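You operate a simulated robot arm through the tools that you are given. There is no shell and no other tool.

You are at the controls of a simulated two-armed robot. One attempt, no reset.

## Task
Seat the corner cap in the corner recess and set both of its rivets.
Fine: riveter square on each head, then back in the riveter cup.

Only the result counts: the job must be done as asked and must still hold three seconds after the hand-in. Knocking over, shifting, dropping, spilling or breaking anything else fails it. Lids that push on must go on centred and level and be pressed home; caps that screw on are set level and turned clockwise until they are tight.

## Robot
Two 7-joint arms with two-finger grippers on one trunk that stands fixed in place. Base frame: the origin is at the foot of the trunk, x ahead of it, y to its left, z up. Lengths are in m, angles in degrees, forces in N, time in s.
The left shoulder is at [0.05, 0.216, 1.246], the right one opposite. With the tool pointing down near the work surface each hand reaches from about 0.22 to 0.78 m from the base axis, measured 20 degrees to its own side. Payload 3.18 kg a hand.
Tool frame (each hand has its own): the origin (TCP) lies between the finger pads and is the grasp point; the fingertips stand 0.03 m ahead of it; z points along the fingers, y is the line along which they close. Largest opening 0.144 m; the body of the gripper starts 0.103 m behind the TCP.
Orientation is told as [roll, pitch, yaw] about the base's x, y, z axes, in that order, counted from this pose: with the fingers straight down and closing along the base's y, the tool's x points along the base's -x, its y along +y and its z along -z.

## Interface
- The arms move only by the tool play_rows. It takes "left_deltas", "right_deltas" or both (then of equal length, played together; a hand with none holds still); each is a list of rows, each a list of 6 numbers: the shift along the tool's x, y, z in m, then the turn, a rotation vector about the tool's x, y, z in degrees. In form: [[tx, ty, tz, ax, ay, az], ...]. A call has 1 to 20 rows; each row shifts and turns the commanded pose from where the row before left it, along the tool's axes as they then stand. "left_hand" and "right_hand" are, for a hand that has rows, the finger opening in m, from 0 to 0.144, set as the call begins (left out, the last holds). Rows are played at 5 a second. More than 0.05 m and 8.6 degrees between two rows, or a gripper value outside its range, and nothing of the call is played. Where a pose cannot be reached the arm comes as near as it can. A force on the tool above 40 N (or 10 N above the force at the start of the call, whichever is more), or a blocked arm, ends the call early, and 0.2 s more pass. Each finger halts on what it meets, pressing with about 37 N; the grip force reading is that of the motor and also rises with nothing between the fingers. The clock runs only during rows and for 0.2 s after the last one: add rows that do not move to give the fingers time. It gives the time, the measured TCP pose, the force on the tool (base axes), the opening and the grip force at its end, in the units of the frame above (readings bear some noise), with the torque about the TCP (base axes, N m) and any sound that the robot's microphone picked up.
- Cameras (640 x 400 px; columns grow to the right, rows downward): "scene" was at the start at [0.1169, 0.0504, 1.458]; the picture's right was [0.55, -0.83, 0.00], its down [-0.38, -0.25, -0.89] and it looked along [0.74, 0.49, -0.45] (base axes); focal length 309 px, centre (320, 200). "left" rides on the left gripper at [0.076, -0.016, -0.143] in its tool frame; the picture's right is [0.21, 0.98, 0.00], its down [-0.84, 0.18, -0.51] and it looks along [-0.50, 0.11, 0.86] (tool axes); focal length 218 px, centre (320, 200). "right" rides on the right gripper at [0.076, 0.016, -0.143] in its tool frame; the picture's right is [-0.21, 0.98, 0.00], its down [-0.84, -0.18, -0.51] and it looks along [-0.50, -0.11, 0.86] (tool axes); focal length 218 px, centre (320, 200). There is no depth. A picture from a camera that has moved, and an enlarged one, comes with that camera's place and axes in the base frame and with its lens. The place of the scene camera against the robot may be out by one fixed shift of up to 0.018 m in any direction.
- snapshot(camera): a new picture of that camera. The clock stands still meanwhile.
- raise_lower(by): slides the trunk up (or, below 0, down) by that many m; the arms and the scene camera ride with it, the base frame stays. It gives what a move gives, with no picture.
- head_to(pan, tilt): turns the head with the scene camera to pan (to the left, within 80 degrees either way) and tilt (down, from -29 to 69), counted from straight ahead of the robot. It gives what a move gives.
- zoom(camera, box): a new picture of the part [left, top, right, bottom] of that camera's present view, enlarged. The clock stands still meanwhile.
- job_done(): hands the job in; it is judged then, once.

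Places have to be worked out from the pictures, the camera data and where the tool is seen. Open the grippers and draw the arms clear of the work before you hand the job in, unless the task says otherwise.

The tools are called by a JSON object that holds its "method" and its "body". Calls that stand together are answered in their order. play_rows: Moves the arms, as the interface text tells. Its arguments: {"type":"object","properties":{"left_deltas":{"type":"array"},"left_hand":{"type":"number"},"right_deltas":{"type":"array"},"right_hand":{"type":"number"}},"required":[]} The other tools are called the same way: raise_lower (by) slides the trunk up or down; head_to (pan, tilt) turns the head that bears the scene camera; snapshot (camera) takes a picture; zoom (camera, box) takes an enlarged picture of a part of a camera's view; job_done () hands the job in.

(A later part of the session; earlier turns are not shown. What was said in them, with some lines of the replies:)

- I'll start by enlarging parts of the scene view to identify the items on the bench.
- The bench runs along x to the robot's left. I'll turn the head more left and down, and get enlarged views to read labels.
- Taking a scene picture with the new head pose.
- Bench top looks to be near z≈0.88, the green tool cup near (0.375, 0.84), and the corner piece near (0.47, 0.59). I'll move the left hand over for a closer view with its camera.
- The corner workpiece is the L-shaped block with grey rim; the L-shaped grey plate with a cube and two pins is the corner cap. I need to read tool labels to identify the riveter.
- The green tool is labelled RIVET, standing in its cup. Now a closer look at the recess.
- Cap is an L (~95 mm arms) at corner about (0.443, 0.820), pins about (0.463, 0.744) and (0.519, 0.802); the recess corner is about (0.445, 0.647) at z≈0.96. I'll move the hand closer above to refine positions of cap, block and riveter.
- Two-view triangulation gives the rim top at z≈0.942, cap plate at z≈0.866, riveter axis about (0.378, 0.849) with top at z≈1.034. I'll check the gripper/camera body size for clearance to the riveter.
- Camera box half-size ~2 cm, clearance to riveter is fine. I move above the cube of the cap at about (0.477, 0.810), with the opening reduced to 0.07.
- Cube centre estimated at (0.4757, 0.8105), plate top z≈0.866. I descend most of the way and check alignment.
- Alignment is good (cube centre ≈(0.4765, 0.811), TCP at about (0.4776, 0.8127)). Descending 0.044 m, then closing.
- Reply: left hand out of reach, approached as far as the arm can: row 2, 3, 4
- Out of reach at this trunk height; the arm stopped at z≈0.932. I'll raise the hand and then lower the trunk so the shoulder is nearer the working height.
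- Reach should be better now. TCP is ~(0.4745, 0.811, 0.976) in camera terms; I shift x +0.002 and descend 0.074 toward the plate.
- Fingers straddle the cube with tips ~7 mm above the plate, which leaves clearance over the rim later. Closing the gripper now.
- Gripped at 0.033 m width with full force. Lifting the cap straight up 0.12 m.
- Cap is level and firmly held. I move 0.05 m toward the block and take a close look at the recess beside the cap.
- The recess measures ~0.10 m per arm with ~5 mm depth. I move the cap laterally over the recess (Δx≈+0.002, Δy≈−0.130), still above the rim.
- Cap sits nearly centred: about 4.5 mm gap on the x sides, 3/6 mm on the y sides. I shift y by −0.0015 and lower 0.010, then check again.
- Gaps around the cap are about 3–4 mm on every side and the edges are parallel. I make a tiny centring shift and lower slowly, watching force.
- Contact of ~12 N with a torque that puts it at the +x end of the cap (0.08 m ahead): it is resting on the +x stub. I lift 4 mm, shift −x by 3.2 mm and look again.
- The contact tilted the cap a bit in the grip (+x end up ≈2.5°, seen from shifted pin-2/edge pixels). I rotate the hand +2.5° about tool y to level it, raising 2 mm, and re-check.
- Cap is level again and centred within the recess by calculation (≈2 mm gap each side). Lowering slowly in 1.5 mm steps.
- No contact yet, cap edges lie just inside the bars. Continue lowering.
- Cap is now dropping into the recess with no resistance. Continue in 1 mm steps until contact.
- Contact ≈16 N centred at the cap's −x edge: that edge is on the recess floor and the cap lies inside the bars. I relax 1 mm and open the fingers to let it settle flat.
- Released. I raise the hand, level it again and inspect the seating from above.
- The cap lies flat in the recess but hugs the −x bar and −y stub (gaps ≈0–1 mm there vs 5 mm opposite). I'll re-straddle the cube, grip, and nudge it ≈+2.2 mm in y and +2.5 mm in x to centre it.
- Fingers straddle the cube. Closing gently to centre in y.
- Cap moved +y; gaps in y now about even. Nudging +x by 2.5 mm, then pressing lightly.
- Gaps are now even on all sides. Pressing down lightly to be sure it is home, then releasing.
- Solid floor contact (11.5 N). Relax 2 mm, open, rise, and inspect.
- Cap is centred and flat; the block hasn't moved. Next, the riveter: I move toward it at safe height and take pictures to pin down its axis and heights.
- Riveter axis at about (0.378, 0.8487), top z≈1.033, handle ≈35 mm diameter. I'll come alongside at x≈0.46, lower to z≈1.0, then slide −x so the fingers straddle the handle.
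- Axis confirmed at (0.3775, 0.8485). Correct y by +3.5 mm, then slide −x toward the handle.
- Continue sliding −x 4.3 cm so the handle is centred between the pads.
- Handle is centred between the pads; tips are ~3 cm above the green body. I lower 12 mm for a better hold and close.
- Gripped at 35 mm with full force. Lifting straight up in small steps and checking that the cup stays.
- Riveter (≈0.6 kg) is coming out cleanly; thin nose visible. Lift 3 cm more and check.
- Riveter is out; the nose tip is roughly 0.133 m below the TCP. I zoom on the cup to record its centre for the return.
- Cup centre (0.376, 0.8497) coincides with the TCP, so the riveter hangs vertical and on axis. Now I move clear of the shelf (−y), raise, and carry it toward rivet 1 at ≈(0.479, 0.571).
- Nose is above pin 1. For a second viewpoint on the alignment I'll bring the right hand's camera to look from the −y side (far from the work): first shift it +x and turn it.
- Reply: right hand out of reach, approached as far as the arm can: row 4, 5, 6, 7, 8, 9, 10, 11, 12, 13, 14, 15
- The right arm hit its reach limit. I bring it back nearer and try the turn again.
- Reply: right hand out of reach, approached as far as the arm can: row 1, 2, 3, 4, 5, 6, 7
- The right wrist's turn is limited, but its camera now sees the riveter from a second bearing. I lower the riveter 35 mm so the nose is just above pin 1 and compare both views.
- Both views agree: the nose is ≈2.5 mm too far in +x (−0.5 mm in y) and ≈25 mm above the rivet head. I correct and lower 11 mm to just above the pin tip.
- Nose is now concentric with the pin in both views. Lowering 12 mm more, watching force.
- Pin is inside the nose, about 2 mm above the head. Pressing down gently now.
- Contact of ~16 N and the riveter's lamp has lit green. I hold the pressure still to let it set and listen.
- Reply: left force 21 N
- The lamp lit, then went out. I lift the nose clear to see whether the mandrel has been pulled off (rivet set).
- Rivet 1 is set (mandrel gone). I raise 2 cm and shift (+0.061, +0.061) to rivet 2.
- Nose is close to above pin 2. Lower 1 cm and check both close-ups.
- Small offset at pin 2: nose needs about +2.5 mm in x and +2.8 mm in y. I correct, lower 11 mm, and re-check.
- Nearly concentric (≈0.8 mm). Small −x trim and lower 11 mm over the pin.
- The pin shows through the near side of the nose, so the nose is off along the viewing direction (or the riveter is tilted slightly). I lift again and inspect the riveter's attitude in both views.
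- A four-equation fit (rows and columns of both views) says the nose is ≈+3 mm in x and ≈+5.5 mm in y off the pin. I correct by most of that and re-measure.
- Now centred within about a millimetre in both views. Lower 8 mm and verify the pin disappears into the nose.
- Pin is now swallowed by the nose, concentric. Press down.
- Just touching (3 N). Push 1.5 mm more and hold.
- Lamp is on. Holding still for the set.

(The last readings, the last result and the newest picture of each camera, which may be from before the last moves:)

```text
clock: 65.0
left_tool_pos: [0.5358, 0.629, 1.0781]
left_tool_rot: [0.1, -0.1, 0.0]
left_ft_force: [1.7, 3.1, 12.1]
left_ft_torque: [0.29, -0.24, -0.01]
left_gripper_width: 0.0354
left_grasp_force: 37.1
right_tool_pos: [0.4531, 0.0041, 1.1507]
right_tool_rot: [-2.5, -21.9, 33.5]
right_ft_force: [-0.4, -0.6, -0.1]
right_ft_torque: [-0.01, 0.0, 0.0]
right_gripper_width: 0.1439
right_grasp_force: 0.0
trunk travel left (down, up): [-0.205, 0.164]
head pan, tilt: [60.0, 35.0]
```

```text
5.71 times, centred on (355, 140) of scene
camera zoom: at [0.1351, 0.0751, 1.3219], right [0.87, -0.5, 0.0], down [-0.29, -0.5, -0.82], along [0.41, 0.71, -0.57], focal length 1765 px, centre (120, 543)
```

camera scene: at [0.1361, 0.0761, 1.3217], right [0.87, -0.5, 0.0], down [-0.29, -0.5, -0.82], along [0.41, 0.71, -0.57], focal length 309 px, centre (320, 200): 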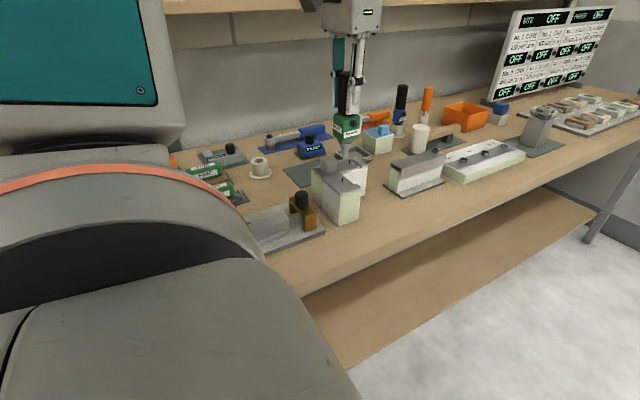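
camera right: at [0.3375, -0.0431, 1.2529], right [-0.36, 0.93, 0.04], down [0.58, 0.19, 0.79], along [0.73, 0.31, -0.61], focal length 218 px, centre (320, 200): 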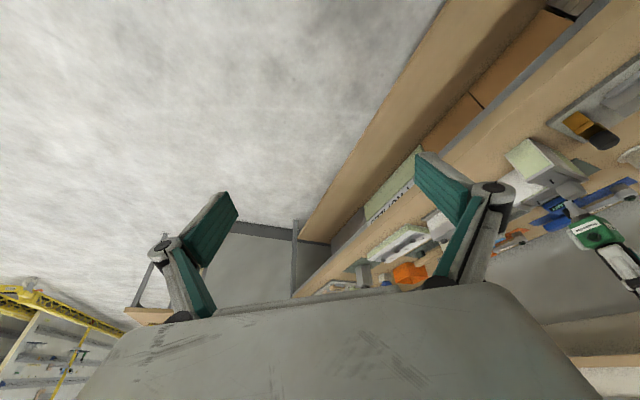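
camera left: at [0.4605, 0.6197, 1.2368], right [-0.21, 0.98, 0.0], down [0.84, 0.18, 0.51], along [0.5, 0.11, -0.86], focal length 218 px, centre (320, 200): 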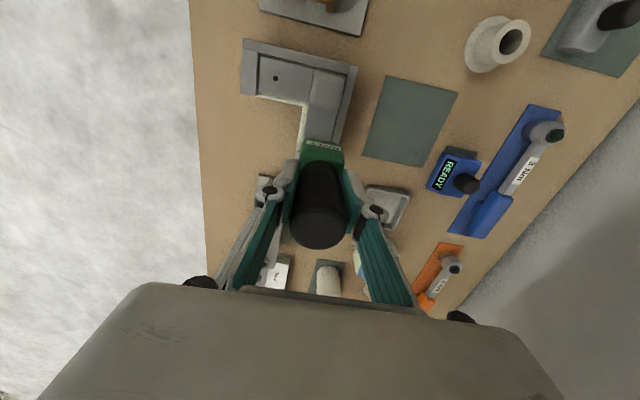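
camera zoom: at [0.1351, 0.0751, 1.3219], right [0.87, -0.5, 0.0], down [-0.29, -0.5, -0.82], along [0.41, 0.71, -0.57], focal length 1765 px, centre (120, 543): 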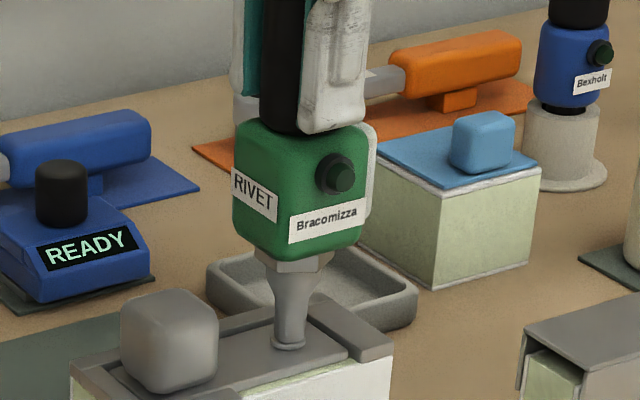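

The lamp went out as with rivet 1. I lift 25 mm and check the rivet.

{"method": "play_rows", "body": {"left_deltas": [[0, 0, -0.004, 0, 0, 0], [0, 0, -0.009, 0, 0, 0], [0, 0, -0.012, 0, 0, 0], [0, 0, 0, 0, 0, 0]]}}

{"method": "zoom", "body": {"camera": "scene", "box": [330, 130, 380, 190]}}

{"method": "zoom", "body": {"camera": "right", "box": [520, 175, 570, 215]}}

```text
clock: 66.0
left_tool_pos: [0.5352, 0.6307, 1.1013]
left_tool_rot: [0.1, 0.2, 0.0]
left_ft_force: [0.3, 0.8, -4.7]
left_ft_torque: [0.0, 0.04, 0.03]
left_gripper_width: 0.0354
left_grasp_force: 37.2
right_tool_pos: [0.4532, 0.0052, 1.1502]
right_tool_rot: [-2.6, -21.7, 33.5]
right_ft_force: [0.0, 0.1, -0.1]
right_ft_torque: [0.0, -0.01, -0.01]
right_gripper_width: 0.1441
right_grasp_force: 0.0
trunk travel left (down, up): [-0.205, 0.164]
head pan, tilt: [60.0, 35.0]
```

```text
6.67 times, centred on (355, 160) of scene
camera zoom: at [0.1364, 0.0763, 1.3215], right [0.87, -0.5, 0.0], down [-0.29, -0.5, -0.82], along [0.41, 0.71, -0.57], focal length 2059 px, centre (87, 467)
```

zoom: 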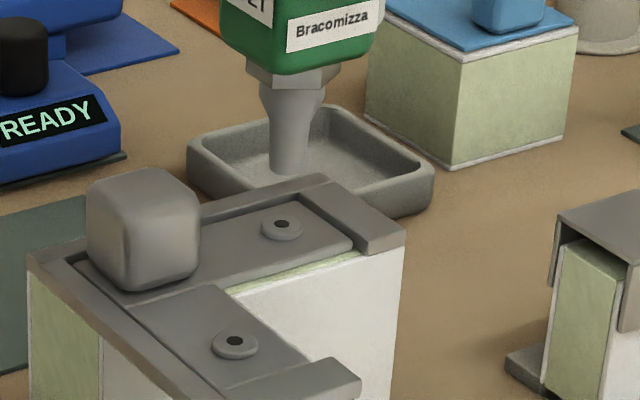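

```text
10.00 times, centred on (545, 195) of right
camera zoom: at [0.3376, -0.0435, 1.253], right [-0.36, 0.93, 0.04], down [0.58, 0.2, 0.79], along [0.73, 0.31, -0.61], focal length 2183 px, centre (-1930, 250)
```

zoom: 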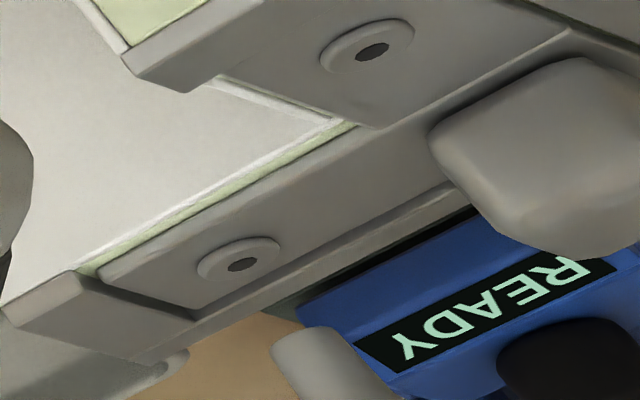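

Both rivets are set. Now I carry the riveter back: up 3 cm, over to (x≈0.376, y≈0.749), retracing the outgoing path.

{"method": "play_rows", "body": {"left_deltas": [[0, 0, -0.03, 0, 0, 0], [0.032, 0.0237, 0, 0, 0, 0], [0.032, 0.0237, 0, 0, 0, 0], [0.032, 0.0237, 0, 0, 0, 0], [0.032, 0.0238, 0, 0, 0, 0], [0.0318, 0.0238, 0, 0, 0, 0], [0, 0, 0.028, 0, 0, 0], [0, 0, 0.028, 0, 0, 0], [0, 0, 0.0272, 0, 0, 0], [0, 0, 0, 0, 0, 0]]}}

{"method": "snapshot", "body": {"camera": "scene"}}

{"method": "snapshot", "body": {"camera": "left"}}

```text
clock: 68.2
left_tool_pos: [0.3761, 0.7499, 1.0481]
left_tool_rot: [0.0, 0.0, -0.2]
left_ft_force: [-1.1, -0.4, -5.4]
left_ft_torque: [-0.01, 0.03, -0.01]
left_gripper_width: 0.0351
left_grasp_force: 36.7
right_tool_pos: [0.4523, 0.0063, 1.1525]
right_tool_rot: [-2.6, -21.9, 33.5]
right_ft_force: [0.8, -0.4, 0.4]
right_ft_torque: [-0.02, -0.02, 0.0]
right_gripper_width: 0.144
right_grasp_force: 0.0
trunk travel left (down, up): [-0.205, 0.164]
head pan, tilt: [60.0, 35.0]
```

```text
taken
camera scene: at [0.1355, 0.0759, 1.3218], right [0.87, -0.5, 0.0], down [-0.29, -0.5, -0.82], along [0.41, 0.71, -0.57], focal length 309 px, centre (320, 200)
```

scene: 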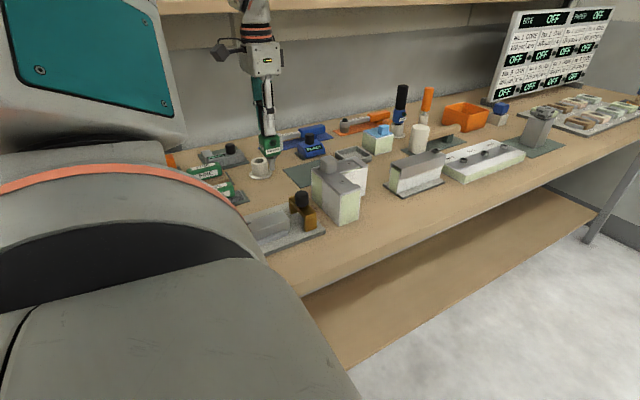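

```text
taken
camera left: at [0.2979, 0.7342, 1.193], right [-0.21, 0.98, 0.0], down [0.84, 0.18, 0.51], along [0.5, 0.11, -0.86], focal length 218 px, centre (320, 200)
```

left: 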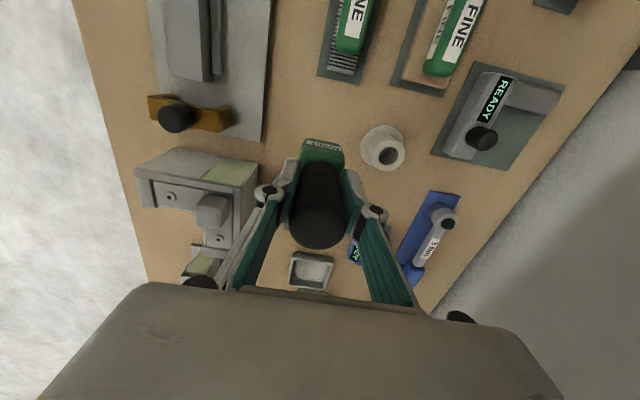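

{"method": "zoom", "body": {"camera": "left", "box": [350, 115, 420, 180]}}

{"method": "zoom", "body": {"camera": "scene", "box": [235, 105, 295, 185]}}

```text
6.15 times, centred on (385, 148) of left
camera zoom: at [0.2979, 0.7342, 1.193], right [-0.21, 0.98, 0.0], down [0.84, 0.18, 0.51], along [0.5, 0.11, -0.86], focal length 1343 px, centre (-80, 523)
```

zoom: 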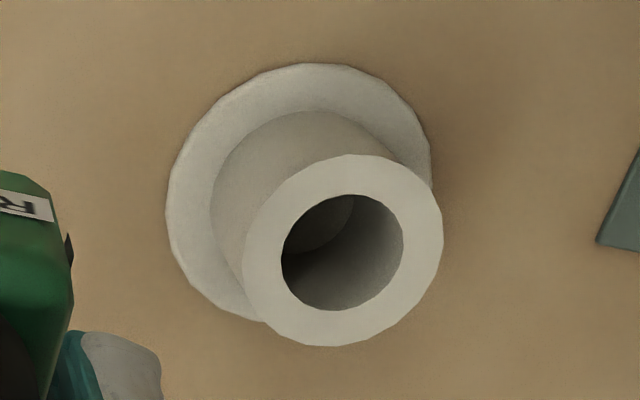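

```text
5.00 times, centred on (265, 145) of scene
camera zoom: at [0.1355, 0.0759, 1.3218], right [0.87, -0.5, 0.0], down [-0.29, -0.5, -0.82], along [0.41, 0.71, -0.57], focal length 1544 px, centre (595, 475)
```

zoom: 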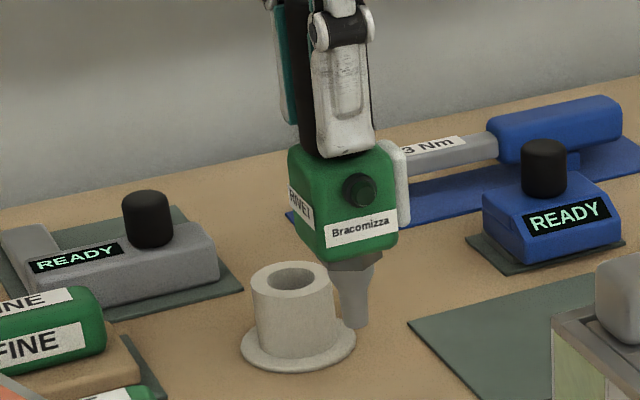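

Cup is where it was (≈(0.378, 0.8495)), and retracing +0.10 m in y puts the nose over it. Moving over at the same clearance height as when lifted out.

{"method": "play_rows", "body": {"left_deltas": [[0, 0.033, 0, 0, 0, 0], [0, 0.033, 0, 0, 0, 0], [0, 0.034, 0, 0, 0, 0], [0, 0, 0, 0, 0, 0]]}}

{"method": "zoom", "body": {"camera": "scene", "box": [235, 105, 285, 165]}}

{"method": "zoom", "body": {"camera": "left", "box": [280, 95, 360, 165]}}

```text
clock: 69.2
left_tool_pos: [0.3773, 0.8479, 1.0486]
left_tool_rot: [0.0, -0.1, 0.0]
left_ft_force: [0.0, 0.4, -4.4]
left_ft_torque: [0.02, 0.0, -0.01]
left_gripper_width: 0.0354
left_grasp_force: 37.3
right_tool_pos: [0.4531, 0.0064, 1.1505]
right_tool_rot: [-2.7, -22.0, 33.5]
right_ft_force: [-0.6, -1.1, 0.0]
right_ft_torque: [0.04, -0.01, 0.02]
right_gripper_width: 0.1441
right_grasp_force: 0.0
trunk travel left (down, up): [-0.205, 0.164]
head pan, tilt: [60.0, 35.0]
```

```text
6.67 times, centred on (260, 135) of scene
camera zoom: at [0.1356, 0.0753, 1.3219], right [0.87, -0.5, 0.0], down [-0.29, -0.5, -0.82], along [0.41, 0.71, -0.57], focal length 2059 px, centre (720, 633)
```

zoom: 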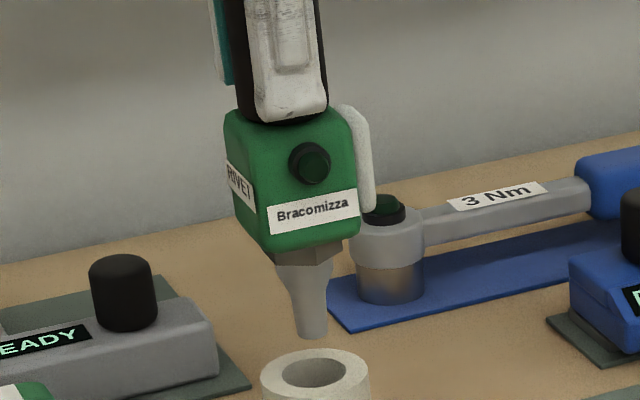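

```text
5.71 times, centred on (320, 130) of left
camera zoom: at [0.2988, 0.833, 1.1925], right [-0.21, 0.98, 0.0], down [0.84, 0.18, 0.51], along [0.5, 0.11, -0.86], focal length 1247 px, centre (320, 600)
```

zoom: 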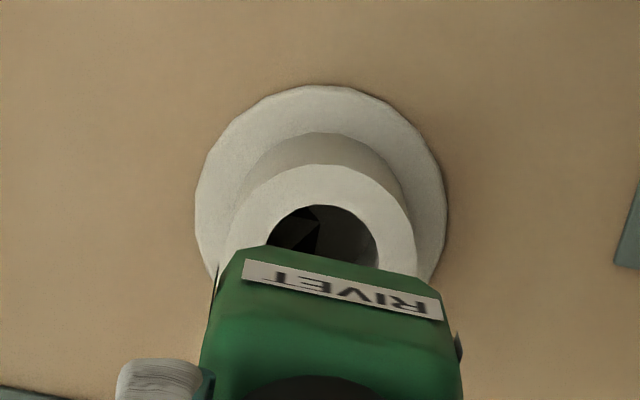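

Nose is above the cup, ~1 mm +x off the exact lift-out position; I trim x −1 mm, y +0.5 mm, and lower 5 cm first.

{"method": "play_rows", "body": {"left_deltas": [[0.001, 0.0005, 0, 0, 0, 0], [0, 0, 0.015, 0, 0, 0], [0, 0, 0.015, 0, 0, 0], [0, 0, 0.01, 0, 0, 0], [0, 0, 0.01, 0, 0, 0], [0, 0, 0, 0, 0, 0]]}}

{"method": "zoom", "body": {"camera": "scene", "box": [225, 100, 295, 190]}}

{"method": "zoom", "body": {"camera": "left", "box": [240, 100, 400, 240]}}

```text
clock: 70.6
left_tool_pos: [0.3755, 0.8496, 0.9971]
left_tool_rot: [-0.1, -0.1, 0.0]
left_ft_force: [0.8, -0.1, -5.7]
left_ft_torque: [0.0, 0.06, 0.0]
left_gripper_width: 0.0353
left_grasp_force: 36.4
right_tool_pos: [0.4542, 0.0073, 1.1508]
right_tool_rot: [-2.5, -21.9, 33.4]
right_ft_force: [-0.8, 0.5, -0.7]
right_ft_torque: [0.03, -0.02, -0.01]
right_gripper_width: 0.1441
right_grasp_force: 0.0
trunk travel left (down, up): [-0.205, 0.164]
head pan, tilt: [60.0, 35.0]
```

```text
4.44 times, centred on (260, 145) of scene
camera zoom: at [0.1359, 0.0762, 1.3217], right [0.87, -0.5, 0.0], down [-0.29, -0.5, -0.82], along [0.41, 0.71, -0.57], focal length 1373 px, centre (587, 444)
```

zoom: 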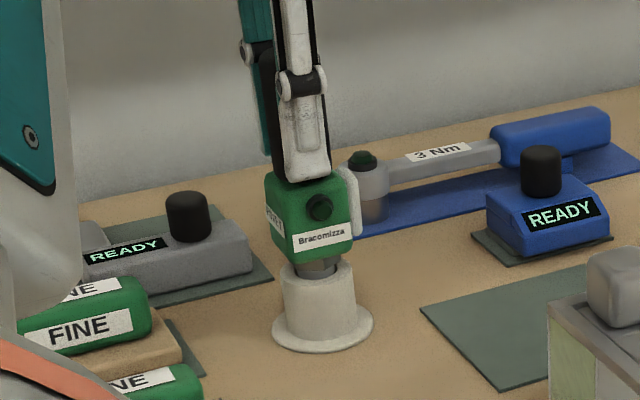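

```text
2.86 times, centred on (320, 170) of left
camera zoom: at [0.2977, 0.8346, 1.1423], right [-0.21, 0.98, 0.0], down [0.84, 0.18, 0.51], along [0.5, 0.1, -0.86], focal length 624 px, centre (320, 286)
```

zoom: 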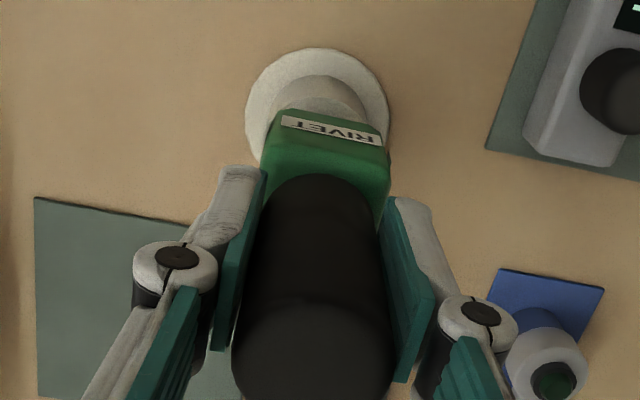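

The nose is in the cup with no side load. Lowering the last ~10 mm in small steps until it rests.

{"method": "play_rows", "body": {"left_deltas": [[0, 0, 0.004, 0, 0, 0], [0, 0, 0.003, 0, 0, 0], [0, 0, 0.002, 0, 0, 0], [0, 0, 0.001, 0, 0, 0], [0, 0, 0, 0, 0, 0]]}}

{"method": "zoom", "body": {"camera": "scene", "box": [225, 100, 295, 190]}}

```text
clock: 71.8
left_tool_pos: [0.3738, 0.8505, 0.9898]
left_tool_rot: [0.1, -0.1, 0.0]
left_ft_force: [-0.2, 1.1, 3.3]
left_ft_torque: [0.09, 0.11, 0.02]
left_gripper_width: 0.0355
left_grasp_force: 36.7
right_tool_pos: [0.454, 0.0064, 1.1505]
right_tool_rot: [-2.5, -22.0, 33.6]
right_ft_force: [-0.6, 0.7, -0.8]
right_ft_torque: [0.0, -0.01, 0.01]
right_gripper_width: 0.144
right_grasp_force: 0.0
trunk travel left (down, up): [-0.205, 0.164]
head pan, tilt: [60.0, 35.0]
```

```text
4.44 times, centred on (260, 145) of scene
camera zoom: at [0.1355, 0.0756, 1.3219], right [0.87, -0.5, 0.0], down [-0.29, -0.5, -0.82], along [0.41, 0.71, -0.57], focal length 1373 px, centre (587, 444)
```

zoom: 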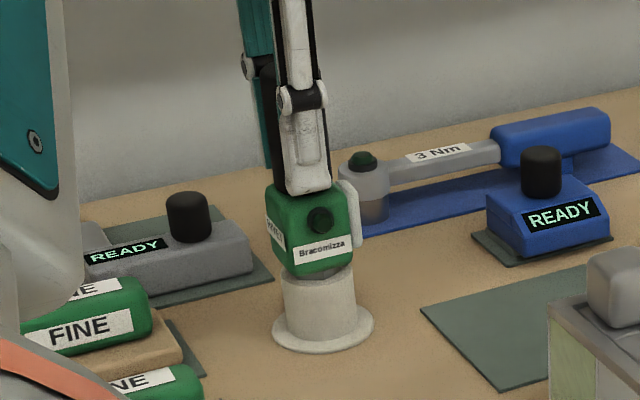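

Riveter rests in the cup (≈9 N contact), same height as before. Opening the fingers.

{"method": "play_rows", "body": {"left_deltas": [[0, 0, 0, 0, 0, 0], [0, 0, 0, 0, 0, 0], [0, 0, 0, 0, 0, 0]], "left_hand": 0.066}}

{"method": "zoom", "body": {"camera": "left", "box": [240, 120, 400, 260]}}

{"method": "zoom", "body": {"camera": "scene", "box": [225, 80, 295, 190]}}

```text
clock: 72.6
left_tool_pos: [0.3738, 0.8495, 0.9884]
left_tool_rot: [0.0, 0.0, -0.1]
left_ft_force: [-0.5, 0.2, 0.3]
left_ft_torque: [-0.01, -0.01, -0.01]
left_gripper_width: 0.0658
left_grasp_force: 0.0
right_tool_pos: [0.4534, 0.006, 1.1496]
right_tool_rot: [-2.6, -22.0, 33.5]
right_ft_force: [1.0, 0.2, -0.7]
right_ft_torque: [-0.02, -0.01, -0.01]
right_gripper_width: 0.1439
right_grasp_force: 0.1
trunk travel left (down, up): [-0.205, 0.164]
head pan, tilt: [60.0, 35.0]
```

```text
2.86 times, centred on (320, 190) of left
camera zoom: at [0.2969, 0.8343, 1.1333], right [-0.21, 0.98, 0.0], down [0.84, 0.18, 0.51], along [0.5, 0.11, -0.86], focal length 624 px, centre (320, 229)
```

zoom: 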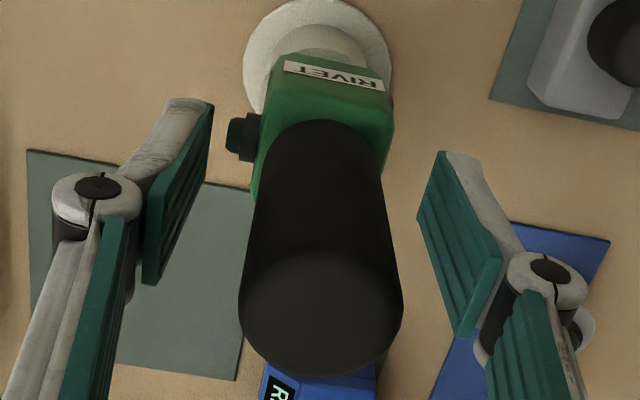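

```text
3.64 times, centred on (260, 135) of scene
camera zoom: at [0.1358, 0.0758, 1.3217], right [0.87, -0.5, 0.0], down [-0.29, -0.5, -0.82], along [0.41, 0.71, -0.57], focal length 1123 px, centre (538, 436)
```

zoom: 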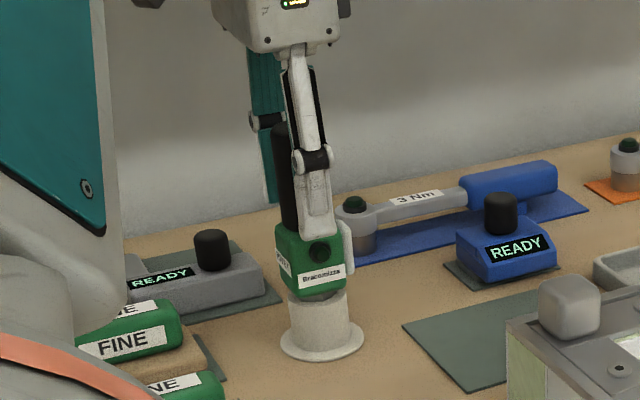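

Riveter stands upright in the cup. Withdrawing the hand in +x, then up and away toward −y.

{"method": "play_rows", "body": {"left_deltas": [[-0.02, 0, 0, 0, 0, 0], [-0.025, 0, 0, 0, 0, 0], [-0.03, 0, 0, 0, 0, 0], [-0.01, 0, 0, 0, 0, 0], [0, 0, -0.03, 0, 0, 0], [0, 0, -0.03, 0, 0, 0], [0, 0, 0, 0, 0, 0]]}}

{"method": "zoom", "body": {"camera": "scene", "box": [225, 80, 345, 190]}}

{"method": "snapshot", "body": {"camera": "left"}}

```text
clock: 74.2
left_tool_pos: [0.4586, 0.8507, 1.0496]
left_tool_rot: [0.1, -0.1, 0.0]
left_ft_force: [0.2, 1.2, 0.2]
left_ft_torque: [0.03, 0.01, 0.0]
left_gripper_width: 0.0661
left_grasp_force: 0.1
right_tool_pos: [0.4522, 0.0047, 1.151]
right_tool_rot: [-2.7, -21.9, 33.5]
right_ft_force: [0.1, -0.2, 0.3]
right_ft_torque: [0.03, -0.03, 0.01]
right_gripper_width: 0.1441
right_grasp_force: 0.0
trunk travel left (down, up): [-0.205, 0.164]
head pan, tilt: [60.0, 35.0]
```

```text
3.64 times, centred on (285, 135) of scene
camera zoom: at [0.1358, 0.0757, 1.3217], right [0.87, -0.5, 0.0], down [-0.29, -0.5, -0.82], along [0.41, 0.71, -0.57], focal length 1123 px, centre (447, 436)
```

zoom: 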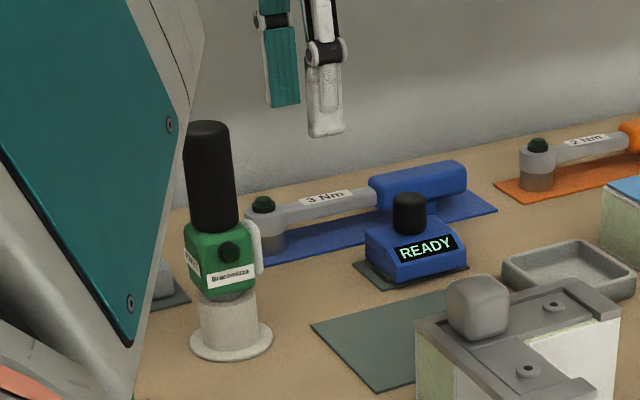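

```text
taken
camera left: at [0.3803, 0.8337, 1.1946], right [-0.21, 0.98, 0.0], down [0.84, 0.18, 0.51], along [0.5, 0.11, -0.86], focal length 218 px, centre (320, 200)
```

left: 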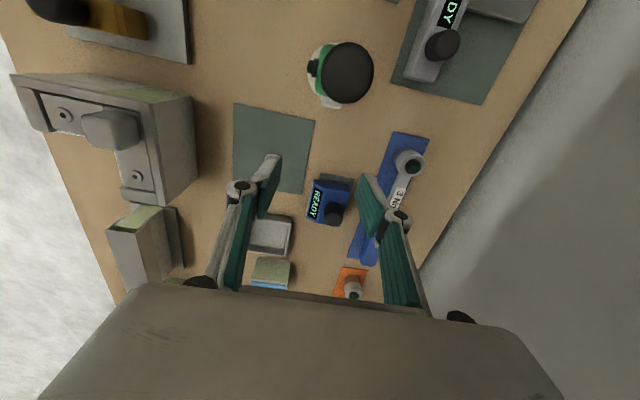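

Riveter is upright in its cup and nothing else is disturbed. Drawing the left arm clear: toward −y with slight rise, then up and back.

{"method": "play_rows", "body": {"left_deltas": [[0, -0.04, -0.01, 0, 0, 0], [0, -0.04, -0.01, 0, 0, 0], [0, -0.04, -0.02, 0, 0, 0], [0, -0.04, -0.03, 0, 0, 0], [0.02, -0.04, -0.02, 0, 0, 0], [0.03, -0.03, -0.02, 0, 0, 0], [0.03, -0.03, -0.02, 0, 0, 0], [0.03, -0.03, -0.02, 0, 0, 0], [0.03, -0.03, 0, 0, 0, 0], [0, 0, 0, 0, 0, 0]], "left_hand": 0.1}}

{"method": "snapshot", "body": {"camera": "scene"}}

{"method": "snapshot", "body": {"camera": "left"}}

```text
clock: 76.4
left_tool_pos: [0.323, 0.5299, 1.198]
left_tool_rot: [0.1, 0.0, 0.0]
left_ft_force: [-0.7, 0.4, -0.1]
left_ft_torque: [0.0, 0.03, 0.02]
left_gripper_width: 0.1002
left_grasp_force: 0.0
right_tool_pos: [0.4538, 0.0065, 1.1499]
right_tool_rot: [-2.6, -21.7, 33.6]
right_ft_force: [0.6, -0.6, -0.4]
right_ft_torque: [-0.03, -0.01, 0.0]
right_gripper_width: 0.144
right_grasp_force: 0.0
trunk travel left (down, up): [-0.205, 0.164]
head pan, tilt: [60.0, 35.0]
```

```text
taken
camera scene: at [0.1365, 0.0761, 1.3215], right [0.87, -0.5, 0.0], down [-0.29, -0.5, -0.82], along [0.41, 0.71, -0.57], focal length 309 px, centre (320, 200)
```

scene: 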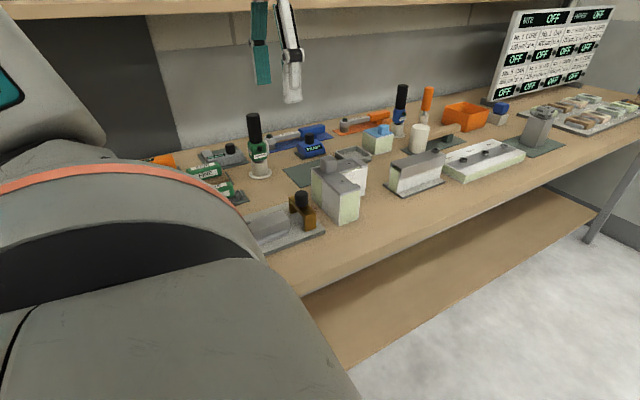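

```text
taken
camera left: at [0.2438, 0.5137, 1.3421], right [-0.21, 0.98, 0.0], down [0.84, 0.18, 0.51], along [0.5, 0.11, -0.86], focal length 218 px, centre (320, 200)
```

left: 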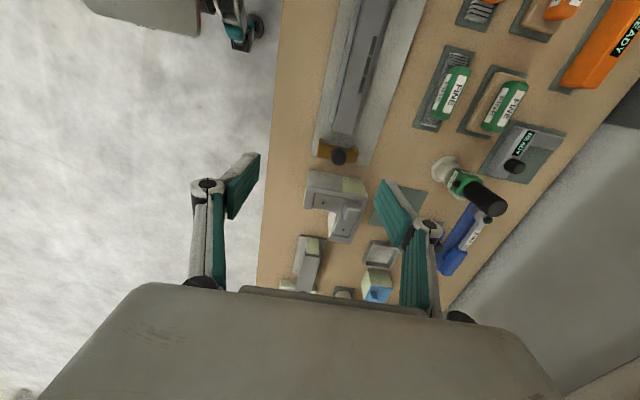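

Final check of the cap, rivets and riveter from both cameras.

{"method": "zoom", "body": {"camera": "left", "box": [290, 140, 390, 260]}}

{"method": "zoom", "body": {"camera": "scene", "box": [230, 100, 390, 240]}}

{"method": "zoom", "body": {"camera": "left", "box": [400, 0, 640, 290]}}

```text
3.33 times, centred on (340, 200) of left
camera zoom: at [0.2438, 0.5137, 1.3421], right [-0.21, 0.98, 0.0], down [0.84, 0.18, 0.51], along [0.5, 0.11, -0.86], focal length 728 px, centre (253, 200)
```

zoom: 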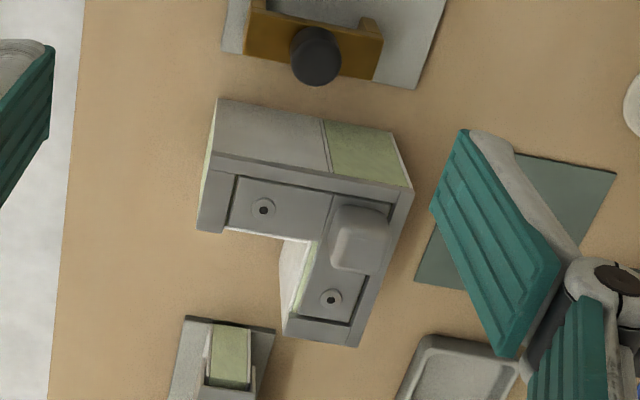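

```text
2.86 times, centred on (310, 170) of scene
camera zoom: at [0.1365, 0.0761, 1.3215], right [0.87, -0.5, 0.0], down [-0.29, -0.5, -0.82], along [0.41, 0.71, -0.57], focal length 883 px, centre (349, 286)
```

zoom: 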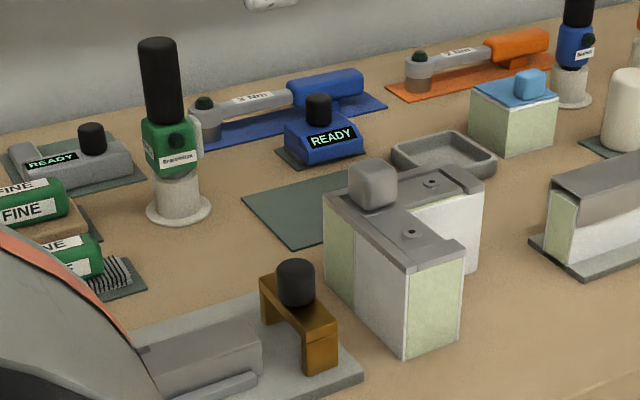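

```text
1.38 times, centred on (520, 145) of left
camera zoom: at [0.2438, 0.5137, 1.3421], right [-0.21, 0.98, 0.0], down [0.84, 0.18, 0.51], along [0.5, 0.11, -0.86], focal length 301 px, centre (44, 276)
```

zoom: 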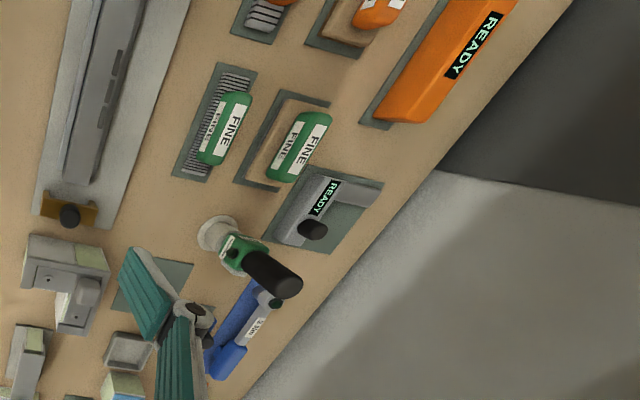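

The cap sits flat in the corner recess and both mandrels are gone, so both rivets are set. The riveter stands upright in its cup, the other items look undisturbed, and both grippers are open and clear. Handing in.

{"method": "job_done", "body": {}}

```text
The job is handed in.
```

The corner cap is seated in the recess, both rivets are set, and the riveter is back in its cup. I've handed the job in but haven't seen a verdict.

- **Cap:** It lies flat in the recess with roughly even gaps on all sides. On the first try it landed on the raised stub at one end of the recess, so I lifted it, levelled it and lowered it again. I then re-gripped it once to centre it.
- **Rivets:** On both, the riveter's lamp lit under pressure and then went out, and the pin was gone when I lifted away. On the second rivet the nose was several millimetres off at first. I caught that before pressing and realigned it from two camera views.
- **Riveter:** It stands upright in the cup at about the height it started from. The cup did not appear to move.
- **Rest of the bench:** I saw nothing shifted or knocked over in the last pictures. Both grippers are open and clear of the work.

I lowered the trunk 0.12 m early on to reach the cap and left it there. The right arm did no work; I only used its camera, and it is still in that turned pose.
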